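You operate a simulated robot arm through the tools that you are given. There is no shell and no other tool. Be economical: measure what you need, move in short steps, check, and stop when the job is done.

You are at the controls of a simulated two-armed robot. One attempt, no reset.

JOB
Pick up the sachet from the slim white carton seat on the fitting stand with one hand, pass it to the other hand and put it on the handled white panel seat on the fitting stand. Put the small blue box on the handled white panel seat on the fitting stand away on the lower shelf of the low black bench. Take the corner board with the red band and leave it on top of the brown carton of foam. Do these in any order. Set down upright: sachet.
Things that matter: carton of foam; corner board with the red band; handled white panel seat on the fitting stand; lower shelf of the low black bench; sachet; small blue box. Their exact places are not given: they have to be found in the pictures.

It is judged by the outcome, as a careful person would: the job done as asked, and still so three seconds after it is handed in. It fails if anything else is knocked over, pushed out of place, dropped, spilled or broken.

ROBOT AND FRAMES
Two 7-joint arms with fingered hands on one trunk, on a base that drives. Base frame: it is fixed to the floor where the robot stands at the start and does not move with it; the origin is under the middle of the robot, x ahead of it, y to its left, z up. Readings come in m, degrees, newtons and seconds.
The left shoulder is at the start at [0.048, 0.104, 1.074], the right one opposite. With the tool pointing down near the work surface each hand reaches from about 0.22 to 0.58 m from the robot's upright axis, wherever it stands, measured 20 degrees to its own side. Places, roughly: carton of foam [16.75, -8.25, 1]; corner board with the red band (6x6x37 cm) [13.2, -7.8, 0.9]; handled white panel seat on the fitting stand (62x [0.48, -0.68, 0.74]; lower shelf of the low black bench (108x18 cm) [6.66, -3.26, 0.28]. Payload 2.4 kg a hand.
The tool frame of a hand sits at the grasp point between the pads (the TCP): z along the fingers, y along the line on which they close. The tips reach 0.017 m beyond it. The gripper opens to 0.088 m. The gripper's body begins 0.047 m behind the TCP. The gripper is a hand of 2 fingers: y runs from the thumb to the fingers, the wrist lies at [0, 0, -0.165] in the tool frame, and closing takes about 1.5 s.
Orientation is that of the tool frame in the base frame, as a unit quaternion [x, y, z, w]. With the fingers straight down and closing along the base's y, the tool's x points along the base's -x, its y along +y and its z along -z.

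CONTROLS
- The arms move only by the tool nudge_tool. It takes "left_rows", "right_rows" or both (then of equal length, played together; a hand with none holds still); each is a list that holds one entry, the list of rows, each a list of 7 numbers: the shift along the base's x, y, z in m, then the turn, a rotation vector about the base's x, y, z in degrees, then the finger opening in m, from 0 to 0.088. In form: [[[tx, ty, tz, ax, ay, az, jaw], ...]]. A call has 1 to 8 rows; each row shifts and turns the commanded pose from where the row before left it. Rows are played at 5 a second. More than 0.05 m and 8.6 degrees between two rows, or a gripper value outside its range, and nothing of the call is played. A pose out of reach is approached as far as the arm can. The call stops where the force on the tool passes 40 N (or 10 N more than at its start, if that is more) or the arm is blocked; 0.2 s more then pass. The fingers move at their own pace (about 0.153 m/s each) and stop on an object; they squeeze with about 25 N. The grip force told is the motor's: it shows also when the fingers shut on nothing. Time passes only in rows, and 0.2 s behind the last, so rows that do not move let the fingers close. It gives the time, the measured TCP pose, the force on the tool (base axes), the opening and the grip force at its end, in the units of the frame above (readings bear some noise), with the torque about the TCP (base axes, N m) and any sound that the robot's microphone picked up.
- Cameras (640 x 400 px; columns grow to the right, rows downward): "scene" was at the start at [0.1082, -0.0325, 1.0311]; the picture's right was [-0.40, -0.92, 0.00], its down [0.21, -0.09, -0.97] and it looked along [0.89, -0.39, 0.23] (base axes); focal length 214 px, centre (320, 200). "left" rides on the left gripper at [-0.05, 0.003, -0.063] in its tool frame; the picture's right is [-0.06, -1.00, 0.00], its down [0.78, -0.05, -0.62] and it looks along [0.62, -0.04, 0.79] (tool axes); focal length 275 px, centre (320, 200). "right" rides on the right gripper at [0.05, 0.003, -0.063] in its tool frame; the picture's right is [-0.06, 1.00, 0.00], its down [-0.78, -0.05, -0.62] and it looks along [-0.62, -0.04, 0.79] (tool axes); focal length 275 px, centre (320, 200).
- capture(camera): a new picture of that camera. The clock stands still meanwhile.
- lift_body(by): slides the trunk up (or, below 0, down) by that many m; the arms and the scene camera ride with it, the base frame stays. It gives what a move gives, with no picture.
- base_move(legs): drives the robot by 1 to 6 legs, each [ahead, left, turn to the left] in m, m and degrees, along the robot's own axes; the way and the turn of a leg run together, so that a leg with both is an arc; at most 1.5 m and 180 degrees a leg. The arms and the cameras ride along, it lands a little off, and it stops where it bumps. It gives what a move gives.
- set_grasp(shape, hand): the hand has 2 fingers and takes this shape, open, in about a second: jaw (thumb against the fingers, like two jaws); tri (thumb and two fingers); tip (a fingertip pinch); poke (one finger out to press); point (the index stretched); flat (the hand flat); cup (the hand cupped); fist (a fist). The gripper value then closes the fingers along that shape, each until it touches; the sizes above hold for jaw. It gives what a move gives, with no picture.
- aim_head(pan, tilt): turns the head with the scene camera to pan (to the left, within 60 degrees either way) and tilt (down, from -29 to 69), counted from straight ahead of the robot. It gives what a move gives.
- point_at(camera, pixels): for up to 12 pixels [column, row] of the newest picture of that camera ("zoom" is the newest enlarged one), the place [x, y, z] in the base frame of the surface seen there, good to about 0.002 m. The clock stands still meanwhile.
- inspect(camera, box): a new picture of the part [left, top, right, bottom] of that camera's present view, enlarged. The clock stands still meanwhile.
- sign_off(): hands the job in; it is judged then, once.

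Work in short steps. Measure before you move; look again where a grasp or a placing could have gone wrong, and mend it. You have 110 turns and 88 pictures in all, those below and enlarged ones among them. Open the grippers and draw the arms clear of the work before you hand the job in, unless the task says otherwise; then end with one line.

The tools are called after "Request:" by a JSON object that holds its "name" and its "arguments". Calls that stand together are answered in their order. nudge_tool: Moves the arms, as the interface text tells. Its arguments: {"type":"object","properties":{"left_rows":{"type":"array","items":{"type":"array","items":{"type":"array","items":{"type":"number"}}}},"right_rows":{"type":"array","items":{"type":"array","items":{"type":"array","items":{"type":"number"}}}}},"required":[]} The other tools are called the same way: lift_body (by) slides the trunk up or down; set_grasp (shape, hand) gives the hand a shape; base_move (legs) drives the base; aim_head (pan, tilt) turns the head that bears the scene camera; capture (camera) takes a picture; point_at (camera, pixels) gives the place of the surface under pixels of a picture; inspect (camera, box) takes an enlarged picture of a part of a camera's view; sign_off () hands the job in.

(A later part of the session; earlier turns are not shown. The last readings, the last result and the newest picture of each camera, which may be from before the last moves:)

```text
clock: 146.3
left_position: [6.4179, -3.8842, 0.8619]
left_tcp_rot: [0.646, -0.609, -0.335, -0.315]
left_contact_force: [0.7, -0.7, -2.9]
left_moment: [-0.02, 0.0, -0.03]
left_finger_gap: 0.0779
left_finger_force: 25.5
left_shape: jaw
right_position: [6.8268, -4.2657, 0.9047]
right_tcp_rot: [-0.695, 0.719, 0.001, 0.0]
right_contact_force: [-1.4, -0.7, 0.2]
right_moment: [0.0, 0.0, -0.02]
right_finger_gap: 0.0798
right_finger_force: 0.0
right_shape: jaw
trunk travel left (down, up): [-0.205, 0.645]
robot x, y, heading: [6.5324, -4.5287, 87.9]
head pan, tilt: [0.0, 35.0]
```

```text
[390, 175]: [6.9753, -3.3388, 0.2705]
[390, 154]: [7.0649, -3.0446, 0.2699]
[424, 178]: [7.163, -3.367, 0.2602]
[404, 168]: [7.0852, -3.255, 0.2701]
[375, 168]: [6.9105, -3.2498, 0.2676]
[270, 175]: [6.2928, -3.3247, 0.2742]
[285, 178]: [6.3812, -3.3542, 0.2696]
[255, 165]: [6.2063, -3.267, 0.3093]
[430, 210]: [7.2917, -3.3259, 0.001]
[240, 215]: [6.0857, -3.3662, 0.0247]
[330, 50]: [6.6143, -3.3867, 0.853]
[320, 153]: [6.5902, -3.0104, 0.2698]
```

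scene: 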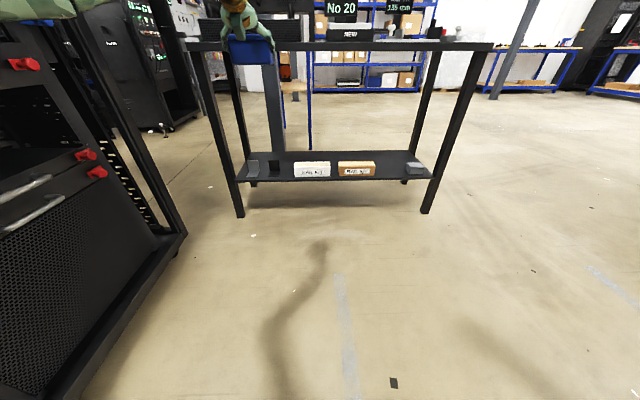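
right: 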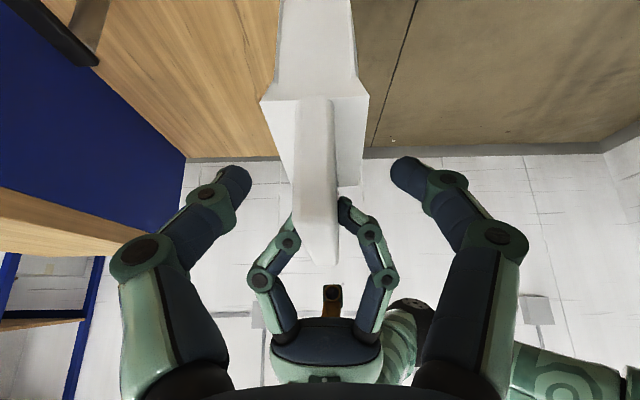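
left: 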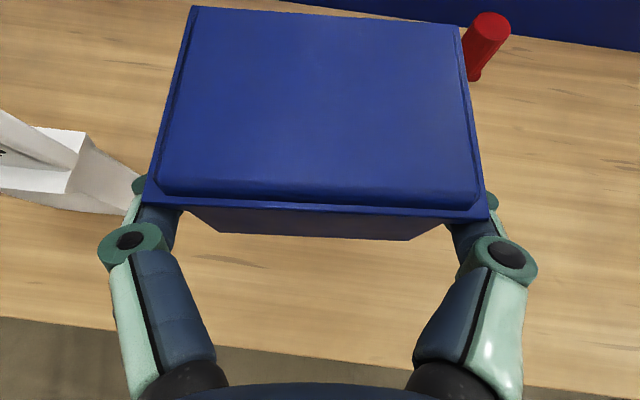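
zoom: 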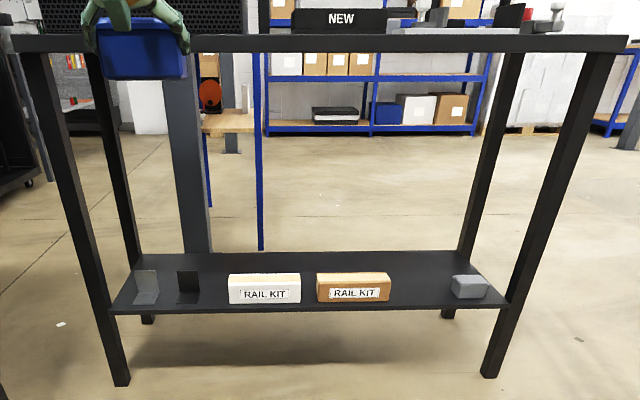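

The shelf surface is at z≈0.27. The free slot lies between the brown rail kit and the grey block. I measure it while driving closer.

Request:
{"name": "point_at", "arguments": {"camera": "zoom", "pixels": [[386, 300], [386, 278], [393, 275], [454, 282], [454, 295], [484, 295], [470, 278], [320, 300], [350, 276], [420, 307]]}}

Request:
{"name": "base_move", "arguments": {"legs": [[0.3, 0, 2], [0, -0.56, 0]]}}

Request:
{"name": "lift_body", "arguments": {"by": -0.2}}

Request:
{"name": "capture", "arguments": {"camera": "scene"}}

```text
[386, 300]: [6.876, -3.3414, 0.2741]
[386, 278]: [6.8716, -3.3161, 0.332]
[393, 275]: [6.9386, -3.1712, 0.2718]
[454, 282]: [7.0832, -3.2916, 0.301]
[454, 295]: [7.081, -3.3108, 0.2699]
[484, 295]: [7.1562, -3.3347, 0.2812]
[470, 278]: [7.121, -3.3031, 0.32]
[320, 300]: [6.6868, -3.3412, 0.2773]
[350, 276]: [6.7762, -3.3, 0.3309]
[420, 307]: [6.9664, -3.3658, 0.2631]
```

```text
clock: 151.2
left_position: [6.9638, -3.5907, 0.8639]
left_tcp_rot: [0.654, -0.601, -0.339, -0.31]
left_contact_force: [-0.7, -0.3, -3.3]
left_moment: [-0.08, -0.01, 0.02]
left_finger_gap: 0.0778
left_finger_force: 24.9
left_shape: jaw
right_position: [7.3829, -3.9628, 0.9038]
right_tcp_rot: [-0.704, 0.71, -0.001, 0.001]
right_contact_force: [-0.4, 0.2, 0.0]
right_moment: [0.02, -0.01, -0.01]
right_finger_gap: 0.0798
right_finger_force: 0.0
right_shape: jaw
trunk travel left (down, up): [-0.205, 0.645]
robot x, y, heading: [7.0932, -4.2338, 89.6]
head pan, tilt: [0.0, 35.0]
```

```text
clock: 153.3
left_position: [6.9638, -3.592, 0.6627]
left_tcp_rot: [0.654, -0.601, -0.339, -0.311]
left_contact_force: [1.3, 0.4, -2.5]
left_moment: [-0.06, -0.01, -0.02]
left_finger_gap: 0.0781
left_finger_force: 24.2
left_shape: jaw
right_position: [7.3817, -3.9626, 0.7041]
right_tcp_rot: [-0.704, 0.71, 0.0, 0.001]
right_contact_force: [0.1, 0.1, 0.2]
right_moment: [-0.01, -0.03, 0.01]
right_finger_gap: 0.0798
right_finger_force: 0.1
right_shape: jaw
trunk travel left (down, up): [-0.005, 0.845]
robot x, y, heading: [7.095, -4.2341, 89.8]
head pan, tilt: [0.0, 35.0]
```

```text
33 pictures are left
```

scene: 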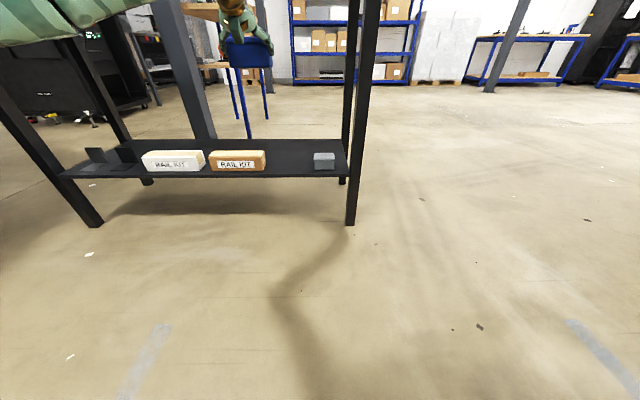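

The slot is 20 cm wide (x 6.88–7.08). I lower the hand in front of the shelf and watch for the reach limit.

Request:
{"name": "nudge_tool", "arguments": {"left_rows": [[[0.003, 0, -0.04, 0, 0, -1, 0], [0.003, 0, -0.04, 0, 0, -1, 0], [0.003, 0, -0.04, 0, 0, -1, 0], [0.003, 0, -0.04, 0, 0, -1, 0], [0.003, 0, -0.04, 0, 0, -1, 0], [0, 0, -0.04, 0, 0, 0, 0], [0, 0, -0.04, 0, 0, 0, 0], [0, 0, 0, 0, 0, 0, 0]]]}}

```text
clock: 155.1
left_position: [6.9803, -3.5891, 0.4559]
left_tcp_rot: [-0.629, 0.629, 0.325, 0.322]
left_contact_force: [0.5, -0.7, -3.0]
left_moment: [-0.07, -0.01, 0.02]
left_finger_gap: 0.0763
left_finger_force: 25.1
left_shape: jaw
left hand out of reach, approached as far as the arm can: row 6, 7
right_position: [7.3823, -3.9626, 0.7052]
right_tcp_rot: [-0.704, 0.71, 0.0, 0.0]
right_contact_force: [0.2, -0.3, -0.1]
right_moment: [0.03, 0.0, 0.01]
right_finger_gap: 0.0797
right_finger_force: 0.1
right_shape: jaw
trunk travel left (down, up): [-0.005, 0.845]
robot x, y, heading: [7.096, -4.2328, 89.3]
head pan, tilt: [0.0, 35.0]
```

The wrist limit stops me at z 0.456. I check the box in the hand before deciding on more pitch.

Request:
{"name": "capture", "arguments": {"camera": "left"}}

Request:
{"name": "capture", "arguments": {"camera": "scene"}}

```text
32 pictures are left
```

left: 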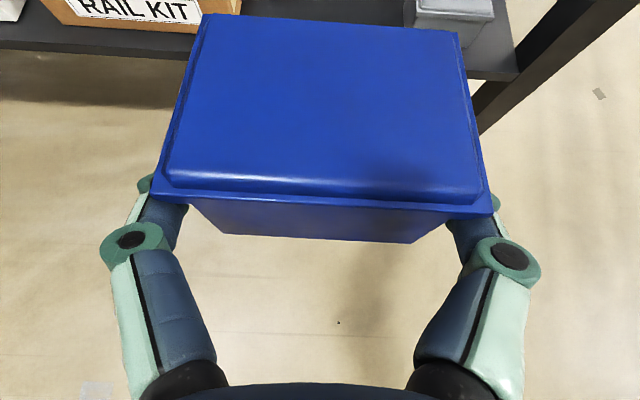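

```text
31 pictures are left
```

scene: 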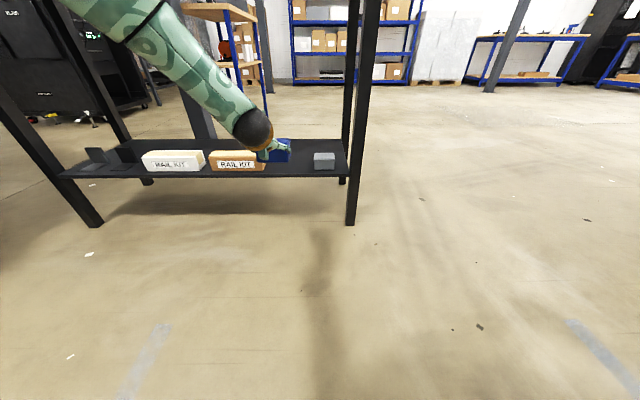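

The arm is nearly straight, so length is the limit here. I try pulling back towards the robot while going down.

Request:
{"name": "nudge_tool", "arguments": {"left_rows": [[[0, -0.03, -0.015, 0, 0, 0, 0], [0, -0.03, -0.025, 0, 0, 0, 0], [0, -0.03, -0.03, 0, 0, 0, 0], [0, -0.02, -0.03, 0, 0, 0, 0], [0, -0.01, -0.03, 0, 0, 0, 0], [0, 0, -0.03, 0, 0, 0, 0], [0, 0, 0, 0, 0, 0, 0]]]}}

```text
clock: 156.7
left_position: [6.9814, -3.5905, 0.4561]
left_tcp_rot: [0.629, -0.629, -0.325, -0.321]
left_contact_force: [-0.6, 0.6, -2.4]
left_moment: [-0.05, 0.0, 0.0]
left_finger_gap: 0.0766
left_finger_force: 25.1
left_shape: jaw
left hand out of reach, approached as far as the arm can: row 1, 2, 3, 4, 5, 6
right_position: [7.3832, -3.9632, 0.7044]
right_tcp_rot: [-0.705, 0.709, -0.001, -0.001]
right_contact_force: [0.3, -0.7, 0.0]
right_moment: [0.03, -0.02, 0.03]
right_finger_gap: 0.08
right_finger_force: 0.1
right_shape: jaw
trunk travel left (down, up): [-0.005, 0.845]
robot x, y, heading: [7.0955, -4.2333, 89.6]
head pan, tilt: [0.0, 35.0]
```

It is the wrist limit. I allow the box about 25° of nose-down pitch, then lower; on contact the box can pivot flat in the rim grip.

Request:
{"name": "nudge_tool", "arguments": {"left_rows": [[[0, 0, -0.02, -6, 0, 0, 0], [0, 0, -0.02, -6, 0, 0, 0], [0, 0, -0.02, -6, 0, 0, 0], [0, 0, -0.02, -5, 0, 0, 0], [0, 0, -0.02, 0, 0, 0, 0], [0, 0, -0.01, 0, 0, 0, 0], [0, 0, 0, 0, 0, 0, 0]]]}}

```text
clock: 158.3
left_position: [6.9768, -3.5975, 0.3441]
left_tcp_rot: [-0.679, 0.681, 0.193, 0.194]
left_contact_force: [-0.7, -0.4, -2.7]
left_moment: [-0.02, 0.01, 0.01]
left_finger_gap: 0.0764
left_finger_force: 24.9
left_shape: jaw
left hand out of reach, approached as far as the arm can: row 6
right_position: [7.3827, -3.9623, 0.7044]
right_tcp_rot: [-0.705, 0.71, 0.0, 0.0]
right_contact_force: [-0.4, -0.4, 1.0]
right_moment: [-0.02, -0.01, -0.01]
right_finger_gap: 0.08
right_finger_force: 0.1
right_shape: jaw
trunk travel left (down, up): [-0.005, 0.845]
robot x, y, heading: [7.0979, -4.2341, 89.6]
head pan, tilt: [0.0, 35.0]
```

Pitch is now 58° with the box bottom at z≈0.30, above the shelf at 0.27. I drive forward 0.31 m to bring the box into the slot.

Request:
{"name": "base_move", "arguments": {"legs": [[0.31, 0, 0]]}}

Request:
{"name": "capture", "arguments": {"camera": "left"}}

Request:
{"name": "aim_head", "arguments": {"pan": 10, "tilt": 55}}

Request:
{"name": "capture", "arguments": {"camera": "scene"}}

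```text
clock: 160.4
left_position: [6.9772, -3.2884, 0.3439]
left_tcp_rot: [-0.68, 0.68, 0.193, 0.194]
left_contact_force: [-0.7, 0.0, -3.3]
left_moment: [-0.02, -0.02, -0.01]
left_finger_gap: 0.0765
left_finger_force: 25.0
left_shape: jaw
right_position: [7.385, -3.6522, 0.7048]
right_tcp_rot: [-0.706, 0.708, 0.0, 0.0]
right_contact_force: [-0.2, 0.0, -0.2]
right_moment: [0.02, -0.02, 0.01]
right_finger_gap: 0.0799
right_finger_force: 0.0
right_shape: jaw
trunk travel left (down, up): [-0.005, 0.845]
robot x, y, heading: [7.0995, -3.9216, 89.7]
head pan, tilt: [0.0, 35.0]
```

```text
30 pictures are left
```

left: 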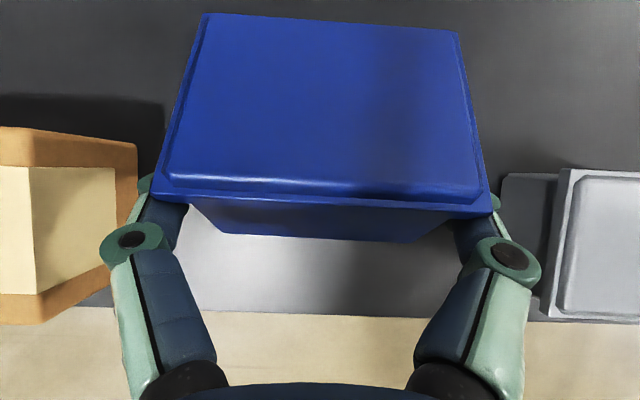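

```text
clock: 161.3
left_position: [6.9782, -3.2901, 0.3444]
left_tcp_rot: [0.68, -0.68, -0.193, -0.194]
left_contact_force: [-0.4, 0.8, -3.3]
left_moment: [-0.02, -0.01, -0.01]
left_finger_gap: 0.0768
left_finger_force: 26.0
left_shape: jaw
right_position: [7.3845, -3.6519, 0.7039]
right_tcp_rot: [-0.706, 0.708, -0.001, 0.001]
right_contact_force: [0.6, -0.2, -0.8]
right_moment: [0.01, -0.03, 0.05]
right_finger_gap: 0.08
right_finger_force: 0.0
right_shape: jaw
trunk travel left (down, up): [-0.005, 0.845]
robot x, y, heading: [7.1002, -3.9266, 89.5]
head pan, tilt: [10.0, 55.0]
```

```text
29 pictures are left
```

scene: 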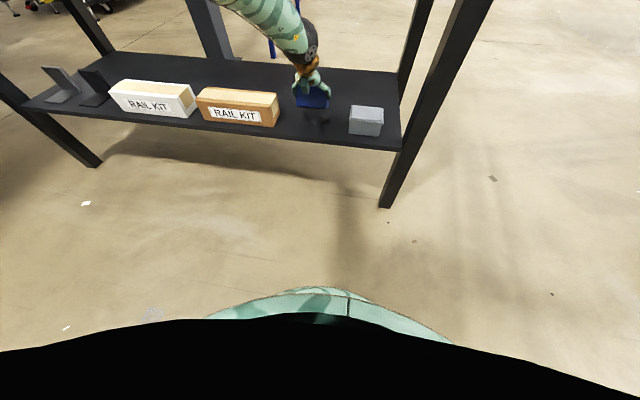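

The box is centred in the slot over the shelf. I lower with slight extra pitch in small steps towards contact.

Request:
{"name": "nudge_tool", "arguments": {"left_rows": [[[0, 0.004, -0.008, -2, 0, 0, 0], [0, 0.004, -0.008, -2, 0, 0, 0], [0, 0.004, -0.008, -2, 0, 0, 0], [0, 0, 0, 0, 0, 0, 0]]]}}

Request:
{"name": "inspect", "arguments": {"camera": "scene", "box": [250, 20, 420, 160]}}

```text
clock: 162.3
left_position: [6.9599, -3.3248, 0.3091]
left_tcp_rot: [-0.689, 0.69, 0.158, 0.158]
left_contact_force: [4.3, -1.9, 11.8]
left_moment: [0.6, 0.29, -0.13]
left_finger_gap: 0.0766
left_finger_force: 24.9
left_shape: jaw
left hand out of reach, approached as far as the arm can: row 1, 2, 3
right_position: [7.3849, -3.6521, 0.7053]
right_tcp_rot: [-0.706, 0.708, 0.001, 0.0]
right_contact_force: [-0.3, 0.2, 0.1]
right_moment: [0.0, -0.01, -0.03]
right_finger_gap: 0.0798
right_finger_force: 0.0
right_shape: jaw
trunk travel left (down, up): [-0.005, 0.845]
robot x, y, heading: [7.0968, -3.9232, 89.8]
head pan, tilt: [10.0, 55.0]
```

```text
2.86 times, centred on (335, 90) of scene
```

zoom: 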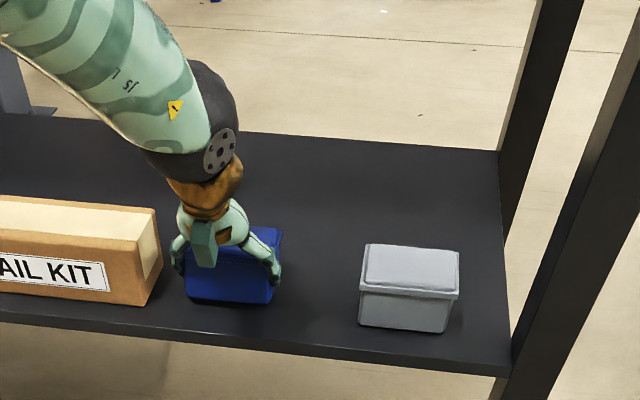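

It touched at 12 N, but the hand slid back to y=-3.325, near the shelf edge. I lift 1.5 cm, drive 5 cm deeper and slightly right, and lower again.

Request:
{"name": "nudge_tool", "arguments": {"left_rows": [[[0, 0, 0.01, 0, 0, 0, 0], [0, 0, 0.01, 0, 0, 0, 0], [0, 0, 0, 0, 0, 0, 0]]]}}

Request:
{"name": "base_move", "arguments": {"legs": [[0.06, -0.015, 0]]}}

Request:
{"name": "inspect", "arguments": {"camera": "scene", "box": [230, 20, 420, 170]}}

```text
clock: 163.1
left_position: [6.9565, -3.3242, 0.3266]
left_tcp_rot: [0.69, -0.689, -0.158, -0.158]
left_contact_force: [-0.3, 0.3, -2.9]
left_moment: [-0.04, 0.04, -0.01]
left_finger_gap: 0.0766
left_finger_force: 25.1
left_shape: jaw
right_position: [7.3846, -3.6521, 0.7044]
right_tcp_rot: [-0.706, 0.708, -0.001, 0.001]
right_contact_force: [0.0, -0.9, 0.6]
right_moment: [0.0, 0.0, -0.01]
right_finger_gap: 0.0797
right_finger_force: 0.1
right_shape: jaw
trunk travel left (down, up): [-0.005, 0.845]
robot x, y, heading: [7.099, -3.923, 89.8]
head pan, tilt: [10.0, 55.0]
```

```text
clock: 164.0
left_position: [6.974, -3.2657, 0.3285]
left_tcp_rot: [0.689, -0.689, -0.158, -0.158]
left_contact_force: [-0.3, 0.3, -2.3]
left_moment: [-0.07, 0.0, 0.04]
left_finger_gap: 0.0765
left_finger_force: 24.6
left_shape: jaw
right_position: [7.3992, -3.5952, 0.703]
right_tcp_rot: [-0.706, 0.709, -0.001, 0.001]
right_contact_force: [-0.2, -0.4, -0.2]
right_moment: [-0.03, 0.01, -0.04]
right_finger_gap: 0.0796
right_finger_force: 0.1
right_shape: jaw
trunk travel left (down, up): [-0.005, 0.845]
robot x, y, heading: [7.1144, -3.8664, 89.7]
head pan, tilt: [10.0, 55.0]
```

```text
2.67 times, centred on (325, 95) of scene
```

zoom: 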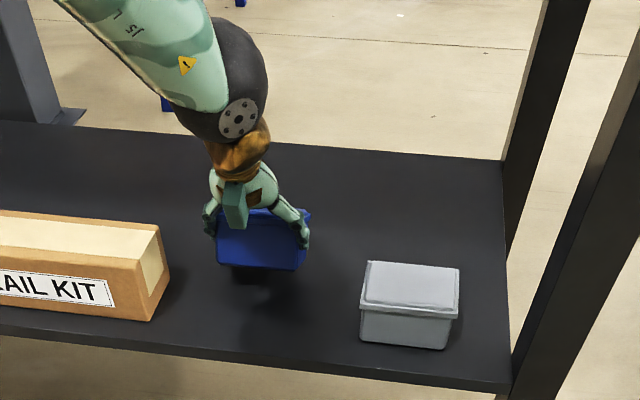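

Now well over the shelf, y=-3.266. I lower and press lightly so the box pivots flat.

Request:
{"name": "nudge_tool", "arguments": {"left_rows": [[[0, 0, -0.006, 0, 0, 0, 0], [0, 0, -0.006, 0, 0, 0, 0], [0, 0, -0.005, 0, 0, 0, 0], [0, 0, -0.004, 0, 0, 0, 0], [0, 0, 0, 0, 0, 0, 0]]]}}

Request:
{"name": "inspect", "arguments": {"camera": "scene", "box": [230, 20, 420, 170]}}

```text
clock: 165.2
left_position: [6.973, -3.2662, 0.3072]
left_tcp_rot: [0.689, -0.689, -0.159, -0.157]
left_contact_force: [0.9, -6.7, 13.7]
left_moment: [0.54, 0.1, -0.01]
left_finger_gap: 0.0758
left_finger_force: 24.8
left_shape: jaw
right_position: [7.4015, -3.5953, 0.7048]
right_tcp_rot: [-0.706, 0.709, 0.001, 0.0]
right_contact_force: [0.5, -0.2, -0.1]
right_moment: [0.0, -0.01, 0.02]
right_finger_gap: 0.0797
right_finger_force: 0.0
right_shape: jaw
trunk travel left (down, up): [-0.005, 0.845]
robot x, y, heading: [7.1155, -3.8639, 89.5]
head pan, tilt: [10.0, 55.0]
```

```text
2.67 times, centred on (325, 95) of scene
```

zoom: 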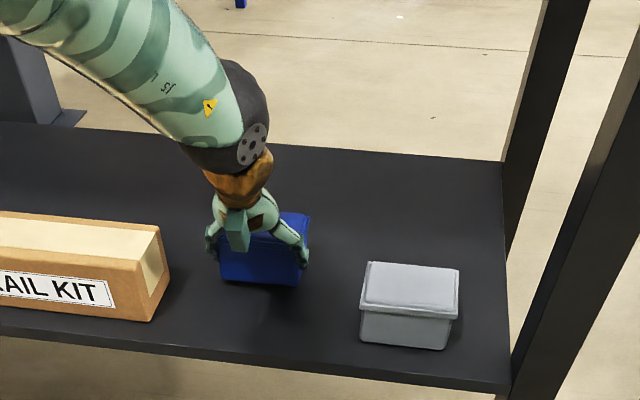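

Contact at about 14 N. I press another few millimetres to pivot it.

Request:
{"name": "nudge_tool", "arguments": {"left_rows": [[[0, 0, -0.004, 0, 0, 0, 0], [0, 0, -0.004, 0, 0, 0, 0], [0, 0, -0.003, 0, 0, 0, 0], [0, 0, 0, 0, 0, 0, 0]]]}}

Request:
{"name": "capture", "arguments": {"camera": "left"}}

```text
clock: 166.2
left_position: [6.9737, -3.2681, 0.2998]
left_tcp_rot: [-0.689, 0.689, 0.159, 0.159]
left_contact_force: [1.5, 0.6, 17.9]
left_moment: [0.51, 0.08, -0.01]
left_finger_gap: 0.0755
left_finger_force: 24.9
left_shape: jaw
left hand out of reach, approached as far as the arm can: row 2
right_position: [7.4002, -3.5942, 0.7051]
right_tcp_rot: [-0.706, 0.708, 0.002, 0.001]
right_contact_force: [0.5, 0.0, 0.4]
right_moment: [-0.03, -0.01, -0.02]
right_finger_gap: 0.0799
right_finger_force: 0.0
right_shape: jaw
trunk travel left (down, up): [-0.005, 0.845]
robot x, y, heading: [7.1129, -3.8681, 89.7]
head pan, tilt: [10.0, 55.0]
```

```text
25 pictures are left
```

left: 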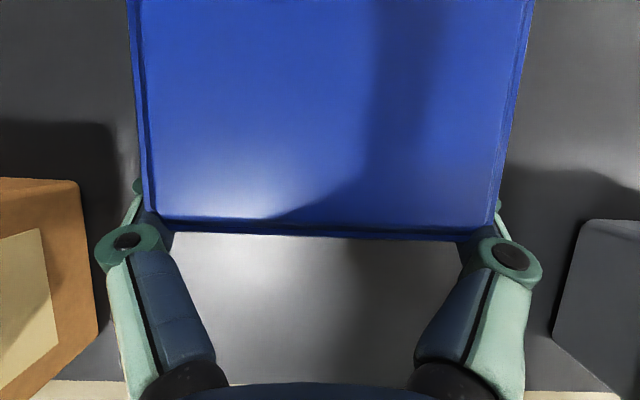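

It is pivoting: the front face has vanished from view. I check how flat the lid is.

Request:
{"name": "point_at", "arguments": {"camera": "left", "pixels": [[200, 20], [200, 190], [450, 20], [450, 190], [330, 100], [320, 232], [300, 300]]}}

```text
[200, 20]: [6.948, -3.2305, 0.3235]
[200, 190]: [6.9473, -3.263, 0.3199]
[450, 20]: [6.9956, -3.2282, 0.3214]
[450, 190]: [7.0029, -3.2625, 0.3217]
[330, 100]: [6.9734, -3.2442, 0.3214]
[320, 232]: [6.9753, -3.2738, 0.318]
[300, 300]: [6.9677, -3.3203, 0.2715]
```

The lid is level at z≈0.3215, so the box rests flat. I open and withdraw back along the fingers.

Request:
{"name": "nudge_tool", "arguments": {"left_rows": [[[0, 0, 0, 0, 0, 0, 0.08], [0, 0, 0, 0, 0, 0, 0.088], [0, 0, 0, 0, 0, 0, 0.088], [0, -0.006, 0.012, 0, 0, 0, 0.088], [0, -0.01, 0.02, 0, 0, 0, 0.088], [0, -0.01, 0.02, 0, 0, 0, 0.088], [0, -0.015, 0.03, 0, 0, 0, 0.088], [0, -0.02, 0.03, 0, 0, 0, 0.088]]]}}

Request:
{"name": "capture", "arguments": {"camera": "left"}}

```text
clock: 168.0
left_position: [6.9752, -3.3277, 0.4105]
left_tcp_rot: [-0.689, 0.689, 0.158, 0.158]
left_contact_force: [-0.2, 0.7, -0.6]
left_moment: [-0.03, -0.02, 0.03]
left_finger_gap: 0.0879
left_finger_force: 0.0
left_shape: jaw
right_position: [7.4007, -3.5933, 0.7045]
right_tcp_rot: [-0.706, 0.708, 0.0, -0.001]
right_contact_force: [-0.5, 0.3, 0.5]
right_moment: [-0.02, 0.04, 0.06]
right_finger_gap: 0.0794
right_finger_force: 0.0
right_shape: jaw
trunk travel left (down, up): [-0.005, 0.845]
robot x, y, heading: [7.1125, -3.8651, 89.7]
head pan, tilt: [10.0, 55.0]
```

```text
24 pictures are left
```

left: 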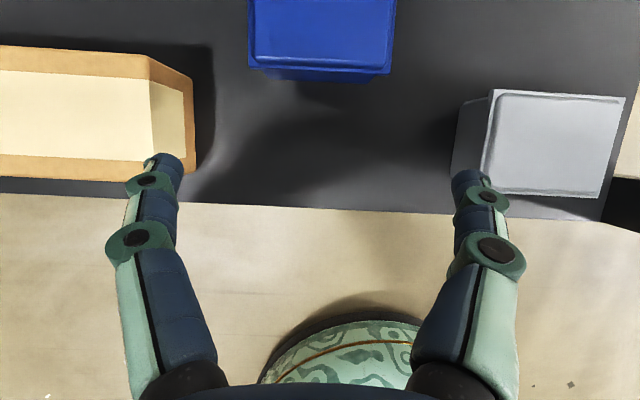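

The box sits on the shelf, clear of its neighbours. I back out, strafe clear of the cart, return to the aisle and turn to face +x.

Request:
{"name": "base_move", "arguments": {"legs": [[-0.35, 0, 0], [0, 0.6, 0], [-1.5, 0, 0], [-0.6, 0, 0], [0, 0, -90]]}}

Request:
{"name": "lift_body", "arguments": {"by": 0.35}}

Request:
{"name": "aim_head", "arguments": {"pan": -10, "tilt": 10}}

Request:
{"name": "capture", "arguments": {"camera": "scene"}}

```text
clock: 187.2
left_position: [6.9956, -6.201, 0.4107]
left_tcp_rot: [0.037, 0.974, -0.008, 0.223]
left_contact_force: [-0.7, -0.4, -0.5]
left_moment: [-0.02, 0.0, -0.01]
left_finger_gap: 0.0877
left_finger_force: 0.1
left_shape: jaw
right_position: [6.6986, -6.6041, 0.7042]
right_tcp_rot: [0.038, 0.999, 0.0, 0.001]
right_contact_force: [-0.5, -0.2, 0.6]
right_moment: [0.04, -0.05, -0.05]
right_finger_gap: 0.0799
right_finger_force: 0.0
right_shape: jaw
trunk travel left (down, up): [-0.005, 0.845]
robot x, y, heading: [6.445, -6.2979, -4.7]
head pan, tilt: [10.0, 55.0]
```

```text
clock: 190.6
left_position: [6.9953, -6.1996, 0.7614]
left_tcp_rot: [0.036, 0.974, -0.008, 0.224]
left_contact_force: [0.2, 0.6, -0.6]
left_moment: [-0.01, -0.03, -0.02]
left_finger_gap: 0.0882
left_finger_force: 0.1
left_shape: jaw
right_position: [6.6982, -6.6054, 1.0536]
right_tcp_rot: [0.039, 0.999, -0.002, 0.0]
right_contact_force: [-0.6, 0.0, 0.8]
right_moment: [0.03, -0.02, 0.01]
right_finger_gap: 0.08
right_finger_force: 0.1
right_shape: jaw
trunk travel left (down, up): [-0.355, 0.495]
robot x, y, heading: [6.4522, -6.299, -4.8]
head pan, tilt: [10.0, 55.0]
```

```text
clock: 191.7
left_position: [6.9975, -6.2014, 0.7609]
left_tcp_rot: [0.037, 0.974, -0.009, 0.222]
left_contact_force: [0.1, 0.5, -0.9]
left_moment: [-0.03, 0.0, -0.03]
left_finger_gap: 0.0879
left_finger_force: 0.1
left_shape: jaw
right_position: [6.6984, -6.6046, 1.0543]
right_tcp_rot: [0.039, 0.999, 0.0, 0.001]
right_contact_force: [0.1, 0.4, 0.0]
right_moment: [0.02, 0.01, 0.01]
right_finger_gap: 0.0799
right_finger_force: 0.1
right_shape: jaw
trunk travel left (down, up): [-0.355, 0.495]
robot x, y, heading: [6.4501, -6.2947, -4.8]
head pan, tilt: [-10.0, 10.0]
```

```text
23 pictures are left
```

scene: 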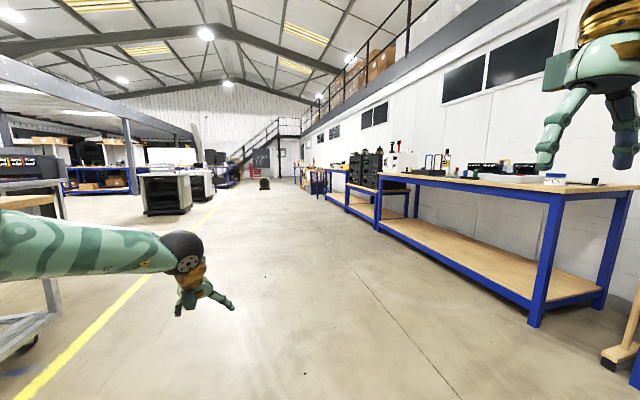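

The aisle is open, with blue tables along the right wall. I measure the obstacles ahead.

Request:
{"name": "point_at", "arguments": {"camera": "scene", "pixels": [[536, 325], [377, 228], [325, 200], [265, 188], [300, 186], [185, 212], [395, 155], [345, 165], [40, 345], [230, 185]]}}

Request:
{"name": "inspect", "arguments": {"camera": "scene", "box": [220, 120, 440, 240]}}

```text
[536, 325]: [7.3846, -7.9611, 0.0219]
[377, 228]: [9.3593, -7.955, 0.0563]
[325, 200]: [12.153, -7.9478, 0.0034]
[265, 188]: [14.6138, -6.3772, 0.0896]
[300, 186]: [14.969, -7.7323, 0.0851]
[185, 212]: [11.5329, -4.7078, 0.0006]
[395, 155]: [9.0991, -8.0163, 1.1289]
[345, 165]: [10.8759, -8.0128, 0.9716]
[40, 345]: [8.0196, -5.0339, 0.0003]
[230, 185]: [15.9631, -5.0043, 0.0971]
```

```text
2.91 times, centred on (330, 180) of scene
```

zoom: 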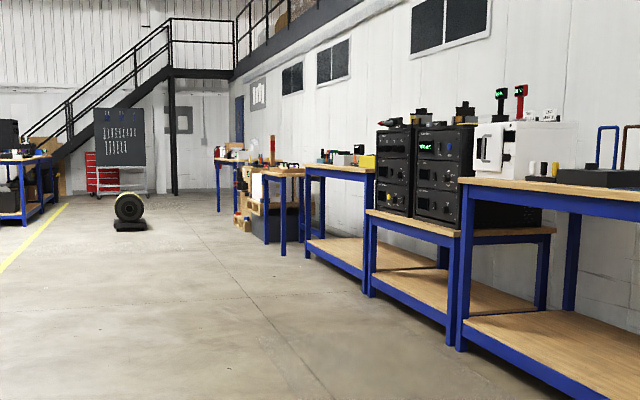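

A tall item with red stands at about zoom (273, 148), matching the board's rough place. I drive down the aisle to x≈12.8.

Request:
{"name": "base_move", "arguments": {"legs": [[0, 0, 4.5], [1.5, 0, 0], [1.5, 0, 0], [1.5, 0, 0], [1.5, 0, 0], [0.4, 0, -60]]}}

Request:
{"name": "aim_head", "arguments": {"pan": 0, "tilt": 25}}

Request:
{"name": "capture", "arguments": {"camera": "scene"}}

```text
clock: 222.9
left_position: [13.062, -7.0228, 0.7614]
left_tcp_rot: [0.495, 0.84, -0.113, 0.192]
left_contact_force: [-0.1, 0.1, 0.2]
left_moment: [0.05, -0.01, 0.03]
left_finger_gap: 0.0881
left_finger_force: 0.0
left_shape: jaw
right_position: [12.5606, -6.997, 1.0547]
right_tcp_rot: [0.509, 0.861, 0.0, 0.0]
right_contact_force: [-0.4, -0.4, 0.4]
right_moment: [-0.02, -0.02, -0.03]
right_finger_gap: 0.0799
right_finger_force: 0.1
right_shape: jaw
trunk travel left (down, up): [-0.355, 0.495]
robot x, y, heading: [12.6786, -6.6173, -61.5]
head pan, tilt: [-10.0, 10.0]
```

```text
clock: 223.7
left_position: [13.063, -7.0231, 0.7605]
left_tcp_rot: [0.496, 0.839, -0.114, 0.192]
left_contact_force: [1.3, 0.2, -0.2]
left_moment: [-0.01, 0.0, -0.02]
left_finger_gap: 0.088
left_finger_force: 0.0
left_shape: jaw
right_position: [12.5607, -6.9963, 1.0538]
right_tcp_rot: [0.51, 0.86, -0.001, 0.0]
right_contact_force: [0.2, -0.7, -0.1]
right_moment: [-0.03, 0.02, -0.02]
right_finger_gap: 0.0798
right_finger_force: 0.1
right_shape: jaw
trunk travel left (down, up): [-0.355, 0.495]
robot x, y, heading: [12.6768, -6.619, -61.5]
head pan, tilt: [0.0, 25.0]
```

```text
21 pictures are left
```

scene: 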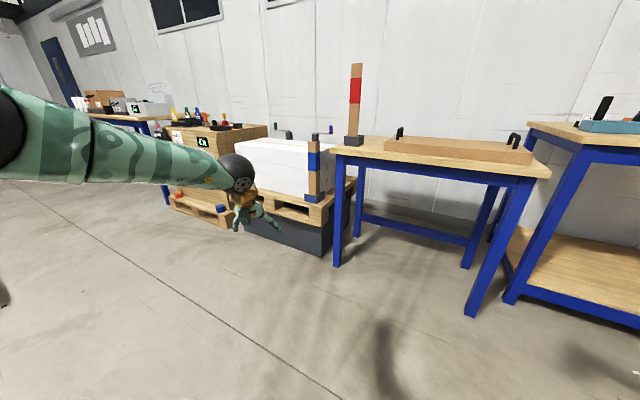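

The corner board with the red band stands upright in a dark foot at the table corner, (355, 105). I measure and zoom.

Request:
{"name": "point_at", "arguments": {"camera": "scene", "pixels": [[356, 66], [355, 90], [354, 120], [354, 142], [345, 150], [300, 160], [335, 155], [530, 175], [315, 170], [105, 98], [337, 265], [400, 140]]}}

Request:
{"name": "inspect", "arguments": {"camera": "scene", "box": [310, 50, 410, 170]}}

Request:
{"name": "inspect", "arguments": {"camera": "scene", "box": [60, 60, 220, 160]}}

```text
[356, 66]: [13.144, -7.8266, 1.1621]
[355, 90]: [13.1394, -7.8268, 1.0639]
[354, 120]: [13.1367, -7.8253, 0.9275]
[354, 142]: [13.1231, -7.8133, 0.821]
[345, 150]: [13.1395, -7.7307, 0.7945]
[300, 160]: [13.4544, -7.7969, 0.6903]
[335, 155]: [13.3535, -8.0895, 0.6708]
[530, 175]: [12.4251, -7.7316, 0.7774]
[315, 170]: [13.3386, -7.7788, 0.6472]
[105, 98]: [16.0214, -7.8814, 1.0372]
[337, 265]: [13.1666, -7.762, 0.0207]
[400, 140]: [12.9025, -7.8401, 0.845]
```

```text
3.33 times, centred on (360, 110) of scene
```

zoom: 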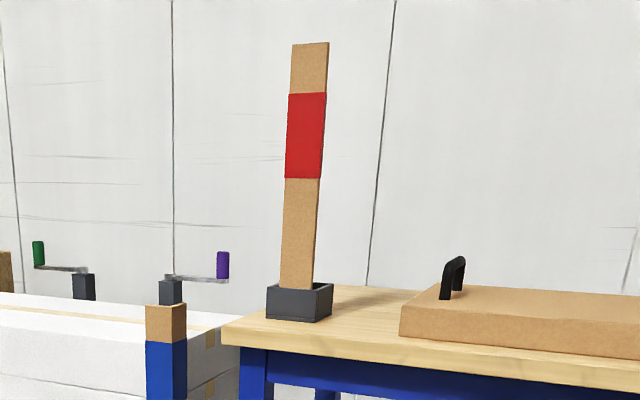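

```text
4.00 times, centred on (140, 110) of scene
```

zoom: 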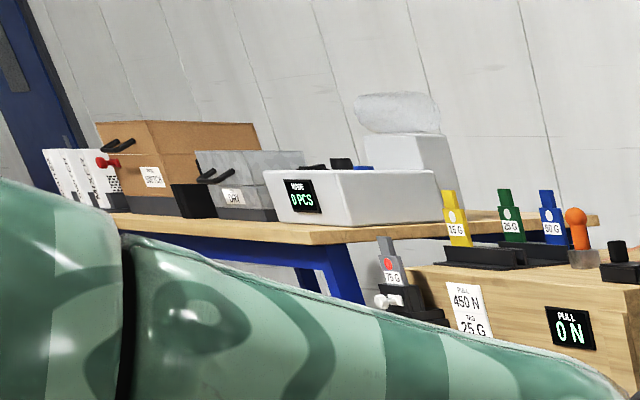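

The board stands at [13.14, -7.83], z≈0.80–1.17, in a small open foot with its rim at about z 0.83. I raise the trunk, fold the left arm back and drive to face it with the right hand.

Request:
{"name": "lift_body", "arguments": {"by": 0.35}}

Request:
{"name": "nudge_tool", "arguments": {"left_rows": [[[-0.019, 0.035, 0.02, 0, 0, 0, 0.088], [-0.019, 0.035, 0.02, 0, 0, 0, 0.088], [-0.019, 0.035, 0.02, 0, 0, 0, 0.088], [-0.019, 0.035, 0.02, 0, 0, 0, 0.088], [-0.019, 0.035, 0.02, 0, 0, 0, 0.088]]]}}

Request:
{"name": "base_move", "arguments": {"legs": [[0, 0, -28.5], [0, 0.62, 0], [0.6, 0, 0]]}}

Request:
{"name": "aim_head", "arguments": {"pan": -15, "tilt": 45}}

Request:
{"name": "capture", "arguments": {"camera": "scene"}}

Request:
{"name": "capture", "arguments": {"camera": "right"}}

```text
clock: 227.1
left_position: [13.0622, -7.0244, 1.1108]
left_tcp_rot: [0.496, 0.839, -0.114, 0.191]
left_contact_force: [0.3, 0.9, -0.6]
left_moment: [0.0, -0.01, -0.03]
left_finger_gap: 0.0881
left_finger_force: 0.0
left_shape: jaw
right_position: [12.5618, -6.9968, 1.4048]
right_tcp_rot: [0.51, 0.86, 0.0, 0.001]
right_contact_force: [0.8, 0.2, -0.2]
right_moment: [0.02, 0.01, 0.01]
right_finger_gap: 0.08
right_finger_force: 0.1
right_shape: jaw
trunk travel left (down, up): [-0.705, 0.145]
robot x, y, heading: [12.676, -6.6205, -61.8]
head pan, tilt: [0.0, 25.0]
```

```text
clock: 228.3
left_position: [12.9643, -6.8485, 1.2101]
left_tcp_rot: [0.495, 0.84, -0.114, 0.192]
left_contact_force: [1.2, 0.2, 0.4]
left_moment: [-0.05, 0.0, 0.01]
left_finger_gap: 0.0883
left_finger_force: 0.1
left_shape: jaw
right_position: [12.5602, -6.9965, 1.4035]
right_tcp_rot: [0.51, 0.86, -0.001, 0.0]
right_contact_force: [-0.1, -0.7, -0.4]
right_moment: [0.02, -0.02, 0.03]
right_finger_gap: 0.0798
right_finger_force: 0.0
right_shape: jaw
trunk travel left (down, up): [-0.705, 0.145]
robot x, y, heading: [12.6766, -6.6202, -61.5]
head pan, tilt: [0.0, 25.0]
```

```text
clock: 236.3
left_position: [13.4501, -7.5743, 1.2092]
left_tcp_rot: [0.689, 0.69, -0.158, 0.157]
left_contact_force: [-0.1, 0.8, -0.2]
left_moment: [0.01, 0.02, 0.01]
left_finger_gap: 0.0881
left_finger_force: 0.2
left_shape: jaw
right_position: [13.0253, -7.5086, 1.4039]
right_tcp_rot: [0.707, 0.707, 0.001, 0.001]
right_contact_force: [0.0, 0.2, 1.0]
right_moment: [0.03, 0.0, -0.02]
right_finger_gap: 0.0798
right_finger_force: 0.0
right_shape: jaw
trunk travel left (down, up): [-0.705, 0.145]
robot x, y, heading: [13.3128, -7.236, -90.2]
head pan, tilt: [0.0, 25.0]
```

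```text
clock: 237.2
left_position: [13.4486, -7.5744, 1.21]
left_tcp_rot: [0.689, 0.69, -0.158, 0.157]
left_contact_force: [0.0, -0.5, 0.1]
left_moment: [-0.01, 0.01, -0.01]
left_finger_gap: 0.088
left_finger_force: 0.0
left_shape: jaw
right_position: [13.0241, -7.5071, 1.4044]
right_tcp_rot: [0.708, 0.706, 0.0, 0.0]
right_contact_force: [-0.9, 0.9, 0.0]
right_moment: [0.0, -0.02, 0.01]
right_finger_gap: 0.0799
right_finger_force: 0.0
right_shape: jaw
trunk travel left (down, up): [-0.705, 0.145]
robot x, y, heading: [13.31, -7.2363, -90.0]
head pan, tilt: [-15.0, 45.0]
```

```text
18 pictures are left
```

scene: 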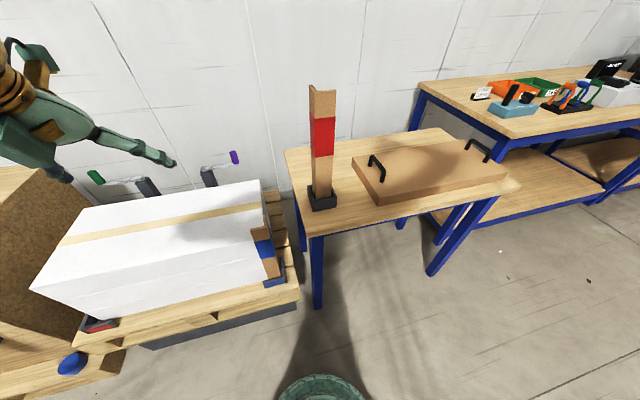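

```text
17 pictures are left
```

right: 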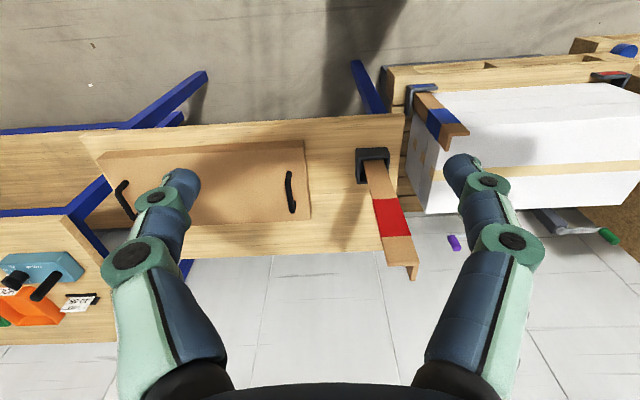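

I zoom on the board's top end to see the L-profile.

Request:
{"name": "inspect", "arguments": {"camera": "right", "box": [340, 130, 440, 290]}}

Request:
{"name": "inspect", "arguments": {"camera": "scene", "box": [290, 75, 360, 215]}}

Request:
{"name": "point_at", "arguments": {"camera": "zoom", "pixels": [[275, 50], [300, 50], [325, 50], [340, 50], [360, 50], [340, 100], [300, 100], [320, 290], [310, 340], [345, 320]]}}

```text
2.50 times, centred on (390, 210) of right
```

zoom: 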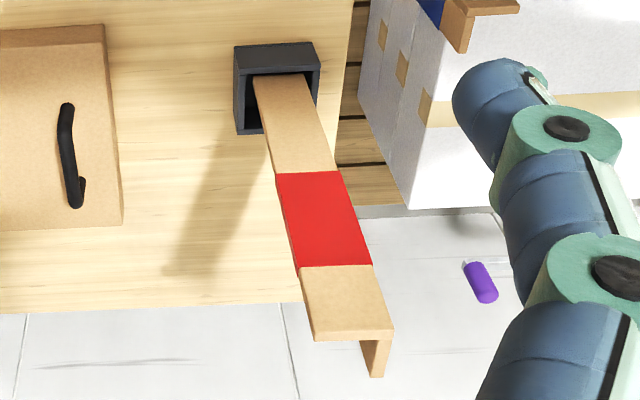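

```text
2.86 times, centred on (325, 145) of scene
```

zoom: 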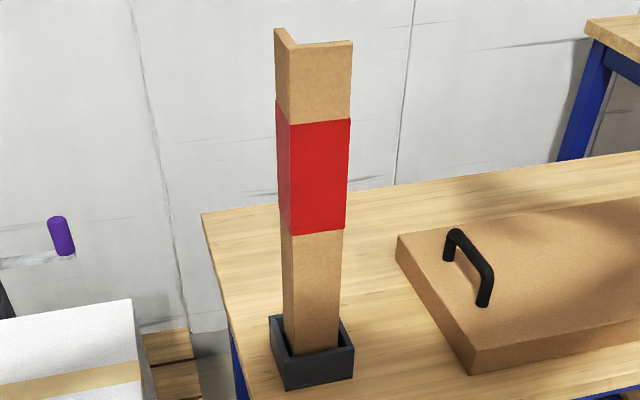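

```text
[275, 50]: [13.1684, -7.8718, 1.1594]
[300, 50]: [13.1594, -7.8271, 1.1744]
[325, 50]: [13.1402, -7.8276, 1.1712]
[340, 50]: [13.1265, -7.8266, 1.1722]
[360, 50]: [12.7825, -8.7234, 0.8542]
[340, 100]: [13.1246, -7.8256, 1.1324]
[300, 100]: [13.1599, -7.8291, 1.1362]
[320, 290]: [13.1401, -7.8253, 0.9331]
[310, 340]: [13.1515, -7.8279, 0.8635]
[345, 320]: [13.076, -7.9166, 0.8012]
```

The front flange faces me at y=-7.827, x 13.116–13.166, top z 1.177. I'll grip it from above, closing along y, at x≈13.135. I turn the right hand 90° and move the base 8 cm closer.

Request:
{"name": "base_move", "arguments": {"legs": [[0.09, 0, 0]]}}

Request:
{"name": "nudge_tool", "arguments": {"right_rows": [[[0.01, 0, 0, 0, 0, 8.2, 0.05], [0.01, 0, 0, 0, 0, 8.2, 0.05], [0.01, 0, 0, 0, 0, 8.2, 0.05], [0.01, 0, 0, 0, 0, 8.2, 0.05], [0.01, 0, 0, 0, 0, 8.2, 0.05], [0.01, 0, 0, 0, 0, 8.2, 0.05], [0.01, 0, 0, 0, 0, 8.2, 0.05], [0.01, 0, 0, 0, 0, 8.2, 0.05]]]}}

Request:
{"name": "nudge_tool", "arguments": {"right_rows": [[[0.01, -0.03, -0.015, 0, 0, 8.2, 0.05], [0.01, -0.04, -0.015, 0, 0, 8.2, 0.05], [0.01, -0.04, -0.015, 0, 0, 8.2, 0.05], [0, -0.04, -0.02, 0, 0, 0, 0.05], [0, -0.04, -0.02, 0, 0, 0, 0.05], [0, -0.03, -0.02, 0, 0, 0, 0.05], [0, 0, 0, 0, 0, 0, 0.05]]]}}

Request:
{"name": "capture", "arguments": {"camera": "right"}}

```text
clock: 238.2
left_position: [13.4505, -7.6654, 1.209]
left_tcp_rot: [0.689, 0.69, -0.157, 0.156]
left_contact_force: [-0.6, -0.3, 0.3]
left_moment: [0.0, 0.01, -0.01]
left_finger_gap: 0.0881
left_finger_force: 0.1
left_shape: jaw
right_position: [13.0235, -7.5977, 1.4031]
right_tcp_rot: [0.708, 0.706, 0.0, 0.0]
right_contact_force: [0.2, 0.3, 0.7]
right_moment: [-0.02, 0.01, 0.01]
right_finger_gap: 0.0799
right_finger_force: 0.0
right_shape: jaw
trunk travel left (down, up): [-0.705, 0.145]
robot x, y, heading: [13.3109, -7.3239, -90.5]
head pan, tilt: [-15.0, 45.0]
```

```text
clock: 240.1
left_position: [13.4486, -7.6633, 1.2096]
left_tcp_rot: [0.689, 0.69, -0.158, 0.158]
left_contact_force: [-0.4, -0.1, -0.1]
left_moment: [0.01, -0.01, 0.01]
left_finger_gap: 0.0881
left_finger_force: 0.1
left_shape: jaw
right_position: [13.1037, -7.5975, 1.4039]
right_tcp_rot: [0.211, 0.978, -0.001, 0.001]
right_contact_force: [-0.1, 0.0, 0.0]
right_moment: [0.03, 0.0, 0.0]
right_finger_gap: 0.0505
right_finger_force: 0.1
right_shape: jaw
trunk travel left (down, up): [-0.705, 0.145]
robot x, y, heading: [13.3083, -7.3215, -90.7]
head pan, tilt: [-15.0, 45.0]
```

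```text
clock: 241.7
left_position: [13.4491, -7.6648, 1.2106]
left_tcp_rot: [0.689, 0.689, -0.157, 0.158]
left_contact_force: [0.1, 0.1, 0.9]
left_moment: [0.02, -0.02, -0.02]
left_finger_gap: 0.0879
left_finger_force: 0.0
left_shape: jaw
right_position: [13.1157, -7.7847, 1.3114]
right_tcp_rot: [0.0, 1.0, -0.001, 0.001]
right_contact_force: [0.6, 0.1, 0.1]
right_moment: [-0.03, 0.02, 0.0]
right_finger_gap: 0.0507
right_finger_force: 0.1
right_shape: jaw
right hand out of reach, approached as far as the arm can: row 5, 6
trunk travel left (down, up): [-0.705, 0.145]
robot x, y, heading: [13.3093, -7.3273, -90.4]
head pan, tilt: [-15.0, 45.0]
```

```text
14 pictures are left
```

right: 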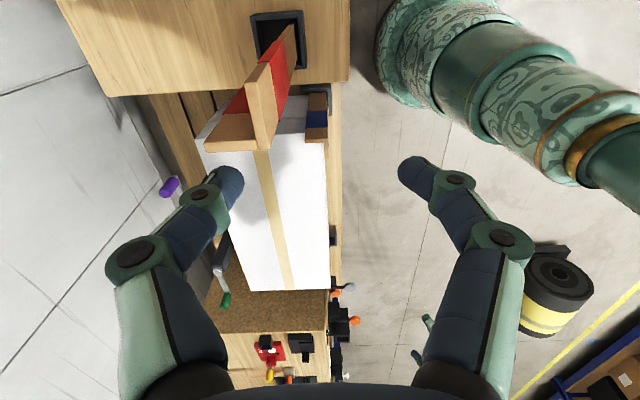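

Slightly out of reach, so I move the base 5 cm closer with a small strafe to line up over the flange.

Request:
{"name": "base_move", "arguments": {"legs": [[0.05, 0.018, 0]]}}

```text
clock: 242.6
left_position: [13.4677, -7.7162, 1.2091]
left_tcp_rot: [0.689, 0.69, -0.156, 0.157]
left_contact_force: [0.2, 0.9, 0.3]
left_moment: [0.02, 0.02, 0.01]
left_finger_gap: 0.088
left_finger_force: 0.0
left_shape: jaw
right_position: [13.1338, -7.8347, 1.311]
right_tcp_rot: [0.0, 1.0, -0.001, 0.001]
right_contact_force: [-0.8, -1.0, -0.1]
right_moment: [0.0, 0.03, 0.01]
right_finger_gap: 0.0506
right_finger_force: 0.0
right_shape: jaw
trunk travel left (down, up): [-0.705, 0.145]
robot x, y, heading: [13.3245, -7.3772, -90.2]
head pan, tilt: [-15.0, 45.0]
```

I descend over the flange with a 5 mm y correction and look before closing.

Request:
{"name": "nudge_tool", "arguments": {"right_rows": [[[0.001, 0.005, -0.035, 0, 0, 0, 0.05], [0, 0, -0.035, 0, 0, 0, 0.05], [0, 0, -0.035, 0, 0, 0, 0.05], [0, 0, -0.03, 0, 0, 0, 0.05], [0, 0, -0.022, 0, 0, 0, 0.05], [0, 0, 0, 0, 0, 0, 0.05]]]}}

Request:
{"name": "capture", "arguments": {"camera": "right"}}

```text
clock: 244.0
left_position: [13.4666, -7.7144, 1.2089]
left_tcp_rot: [0.688, 0.69, -0.158, 0.158]
left_contact_force: [-0.5, 0.0, 0.4]
left_moment: [-0.02, -0.01, 0.0]
left_finger_gap: 0.088
left_finger_force: 0.2
left_shape: jaw
right_position: [13.1039, -7.7727, 1.2047]
right_tcp_rot: [0.001, 1.0, -0.001, 0.0]
right_contact_force: [0.0, 0.1, -0.5]
right_moment: [0.01, -0.02, -0.03]
right_finger_gap: 0.0504
right_finger_force: 0.1
right_shape: jaw
right hand out of reach, approached as far as the arm can: row 1, 2, 3, 4, 5
trunk travel left (down, up): [-0.705, 0.145]
robot x, y, heading: [13.332, -7.3742, -90.3]
head pan, tilt: [-15.0, 45.0]
```

```text
13 pictures are left
```

right: 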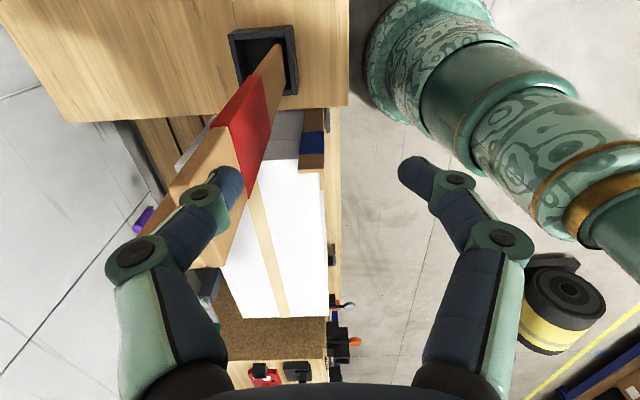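

Reach shrinks as the arm goes lower. The earlier higher arm pose worked, so I go back up to it over the board and lower the trunk instead.

Request:
{"name": "nudge_tool", "arguments": {"right_rows": [[[0, 0, 0.04, 0, 0, 0, 0.05], [0, 0, 0.04, 0, 0, 0, 0.05], [0.01, -0.02, 0.027, 0, 0, 0, 0.05], [0.01, -0.02, 0, 0, 0, 0, 0.05], [0.011, -0.016, 0, 0, 0, 0, 0.05], [0, 0, 0, 0, 0, 0, 0.05]]]}}

```text
clock: 245.4
left_position: [13.466, -7.7131, 1.2098]
left_tcp_rot: [0.69, 0.689, -0.158, 0.157]
left_contact_force: [0.3, -0.3, -1.0]
left_moment: [0.0, 0.0, -0.01]
left_finger_gap: 0.0882
left_finger_force: 0.1
left_shape: jaw
right_position: [13.1355, -7.8288, 1.3113]
right_tcp_rot: [0.0, 1.0, -0.001, 0.002]
right_contact_force: [-0.6, 1.5, 1.0]
right_moment: [-0.02, 0.03, 0.01]
right_finger_gap: 0.0502
right_finger_force: 0.0
right_shape: jaw
trunk travel left (down, up): [-0.705, 0.145]
robot x, y, heading: [13.3302, -7.3761, -90.2]
head pan, tilt: [-15.0, 45.0]
```

Right above the flange. I lower the trunk 0.155 m.

Request:
{"name": "lift_body", "arguments": {"by": -0.152}}

Request:
{"name": "capture", "arguments": {"camera": "right"}}

```text
clock: 247.2
left_position: [13.4677, -7.7133, 1.0583]
left_tcp_rot: [0.689, 0.69, -0.158, 0.158]
left_contact_force: [-0.7, 0.1, 0.1]
left_moment: [-0.03, 0.01, 0.0]
left_finger_gap: 0.0885
left_finger_force: 0.1
left_shape: jaw
right_position: [13.1357, -7.8293, 1.1589]
right_tcp_rot: [0.0, 1.0, -0.002, 0.001]
right_contact_force: [0.4, -0.1, -0.1]
right_moment: [-0.05, 0.01, 0.02]
right_finger_gap: 0.0504
right_finger_force: 0.0
right_shape: jaw
trunk travel left (down, up): [-0.553, 0.297]
robot x, y, heading: [13.3276, -7.3768, -90.1]
head pan, tilt: [-15.0, 45.0]
```

```text
12 pictures are left
```

right: 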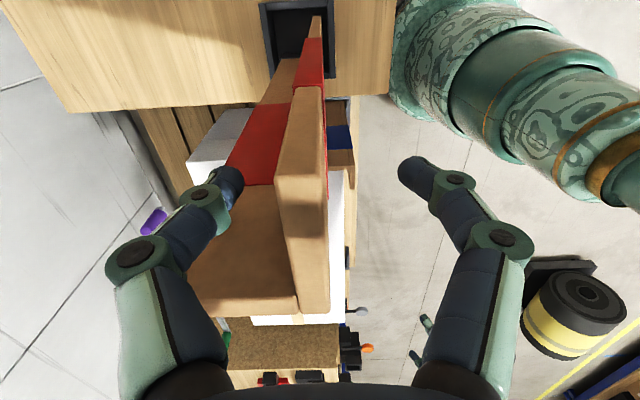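

The front flange lies between the fingers. I close.

Request:
{"name": "nudge_tool", "arguments": {"right_rows": [[[0, 0, 0, 0, 0, 0, 0.03], [0, 0, 0, 0, 0, 0, 0.01], [0, 0, 0, 0, 0, 0, 0], [0, 0, 0, 0, 0, 0, 0], [0, 0, 0, 0, 0, 0, 0], [0, 0, 0, 0, 0, 0, 0]]]}}

Request:
{"name": "lift_body", "arguments": {"by": 0.05}}

Request:
{"name": "lift_body", "arguments": {"by": 0.11}}

Request:
{"name": "capture", "arguments": {"camera": "scene"}}

```text
clock: 248.6
left_position: [13.4666, -7.7133, 1.0567]
left_tcp_rot: [0.689, 0.69, -0.157, 0.158]
left_contact_force: [-0.5, -0.1, -0.1]
left_moment: [-0.01, 0.0, -0.05]
left_finger_gap: 0.0879
left_finger_force: 0.0
left_shape: jaw
right_position: [13.1366, -7.83, 1.158]
right_tcp_rot: [0.001, 1.0, 0.0, 0.001]
right_contact_force: [-0.8, -0.1, -0.2]
right_moment: [0.01, -0.01, 0.0]
right_finger_gap: 0.0037
right_finger_force: 24.9
right_shape: jaw
trunk travel left (down, up): [-0.553, 0.297]
robot x, y, heading: [13.3261, -7.3744, -90.4]
head pan, tilt: [-15.0, 45.0]
```

```text
clock: 249.5
left_position: [13.4663, -7.7133, 1.109]
left_tcp_rot: [0.688, 0.69, -0.158, 0.159]
left_contact_force: [0.8, 0.8, 0.3]
left_moment: [-0.03, -0.01, 0.02]
left_finger_gap: 0.0879
left_finger_force: 0.0
left_shape: jaw
right_position: [13.1358, -7.8298, 1.2084]
right_tcp_rot: [0.0, 1.0, -0.002, 0.0]
right_contact_force: [0.5, 1.0, -1.5]
right_moment: [-0.01, 0.01, -0.03]
right_finger_gap: 0.004
right_finger_force: 24.5
right_shape: jaw
trunk travel left (down, up): [-0.603, 0.247]
robot x, y, heading: [13.3302, -7.3717, -90.4]
head pan, tilt: [-15.0, 45.0]
```

```text
clock: 250.9
left_position: [13.4668, -7.7125, 1.2194]
left_tcp_rot: [0.69, 0.689, -0.157, 0.157]
left_contact_force: [0.1, -0.2, 1.0]
left_moment: [0.02, -0.01, 0.0]
left_finger_gap: 0.0882
left_finger_force: 0.0
left_shape: jaw
right_position: [13.1354, -7.8305, 1.3181]
right_tcp_rot: [0.0, 1.0, 0.0, 0.001]
right_contact_force: [0.1, -0.4, -1.6]
right_moment: [0.02, 0.0, 0.0]
right_finger_gap: 0.0043
right_finger_force: 25.3
right_shape: jaw
trunk travel left (down, up): [-0.713, 0.137]
robot x, y, heading: [13.3266, -7.3744, -90.5]
head pan, tilt: [-15.0, 45.0]
```

```text
11 pictures are left
```

scene: 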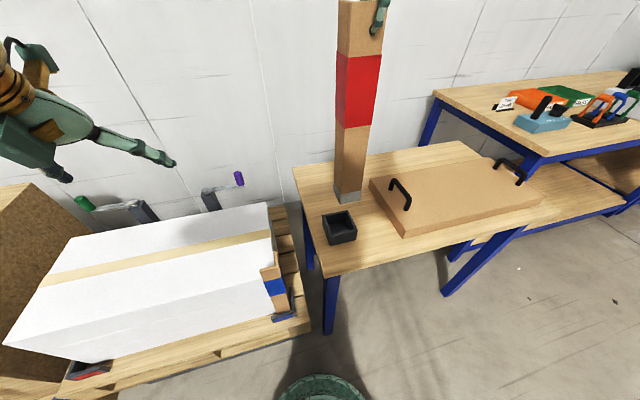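

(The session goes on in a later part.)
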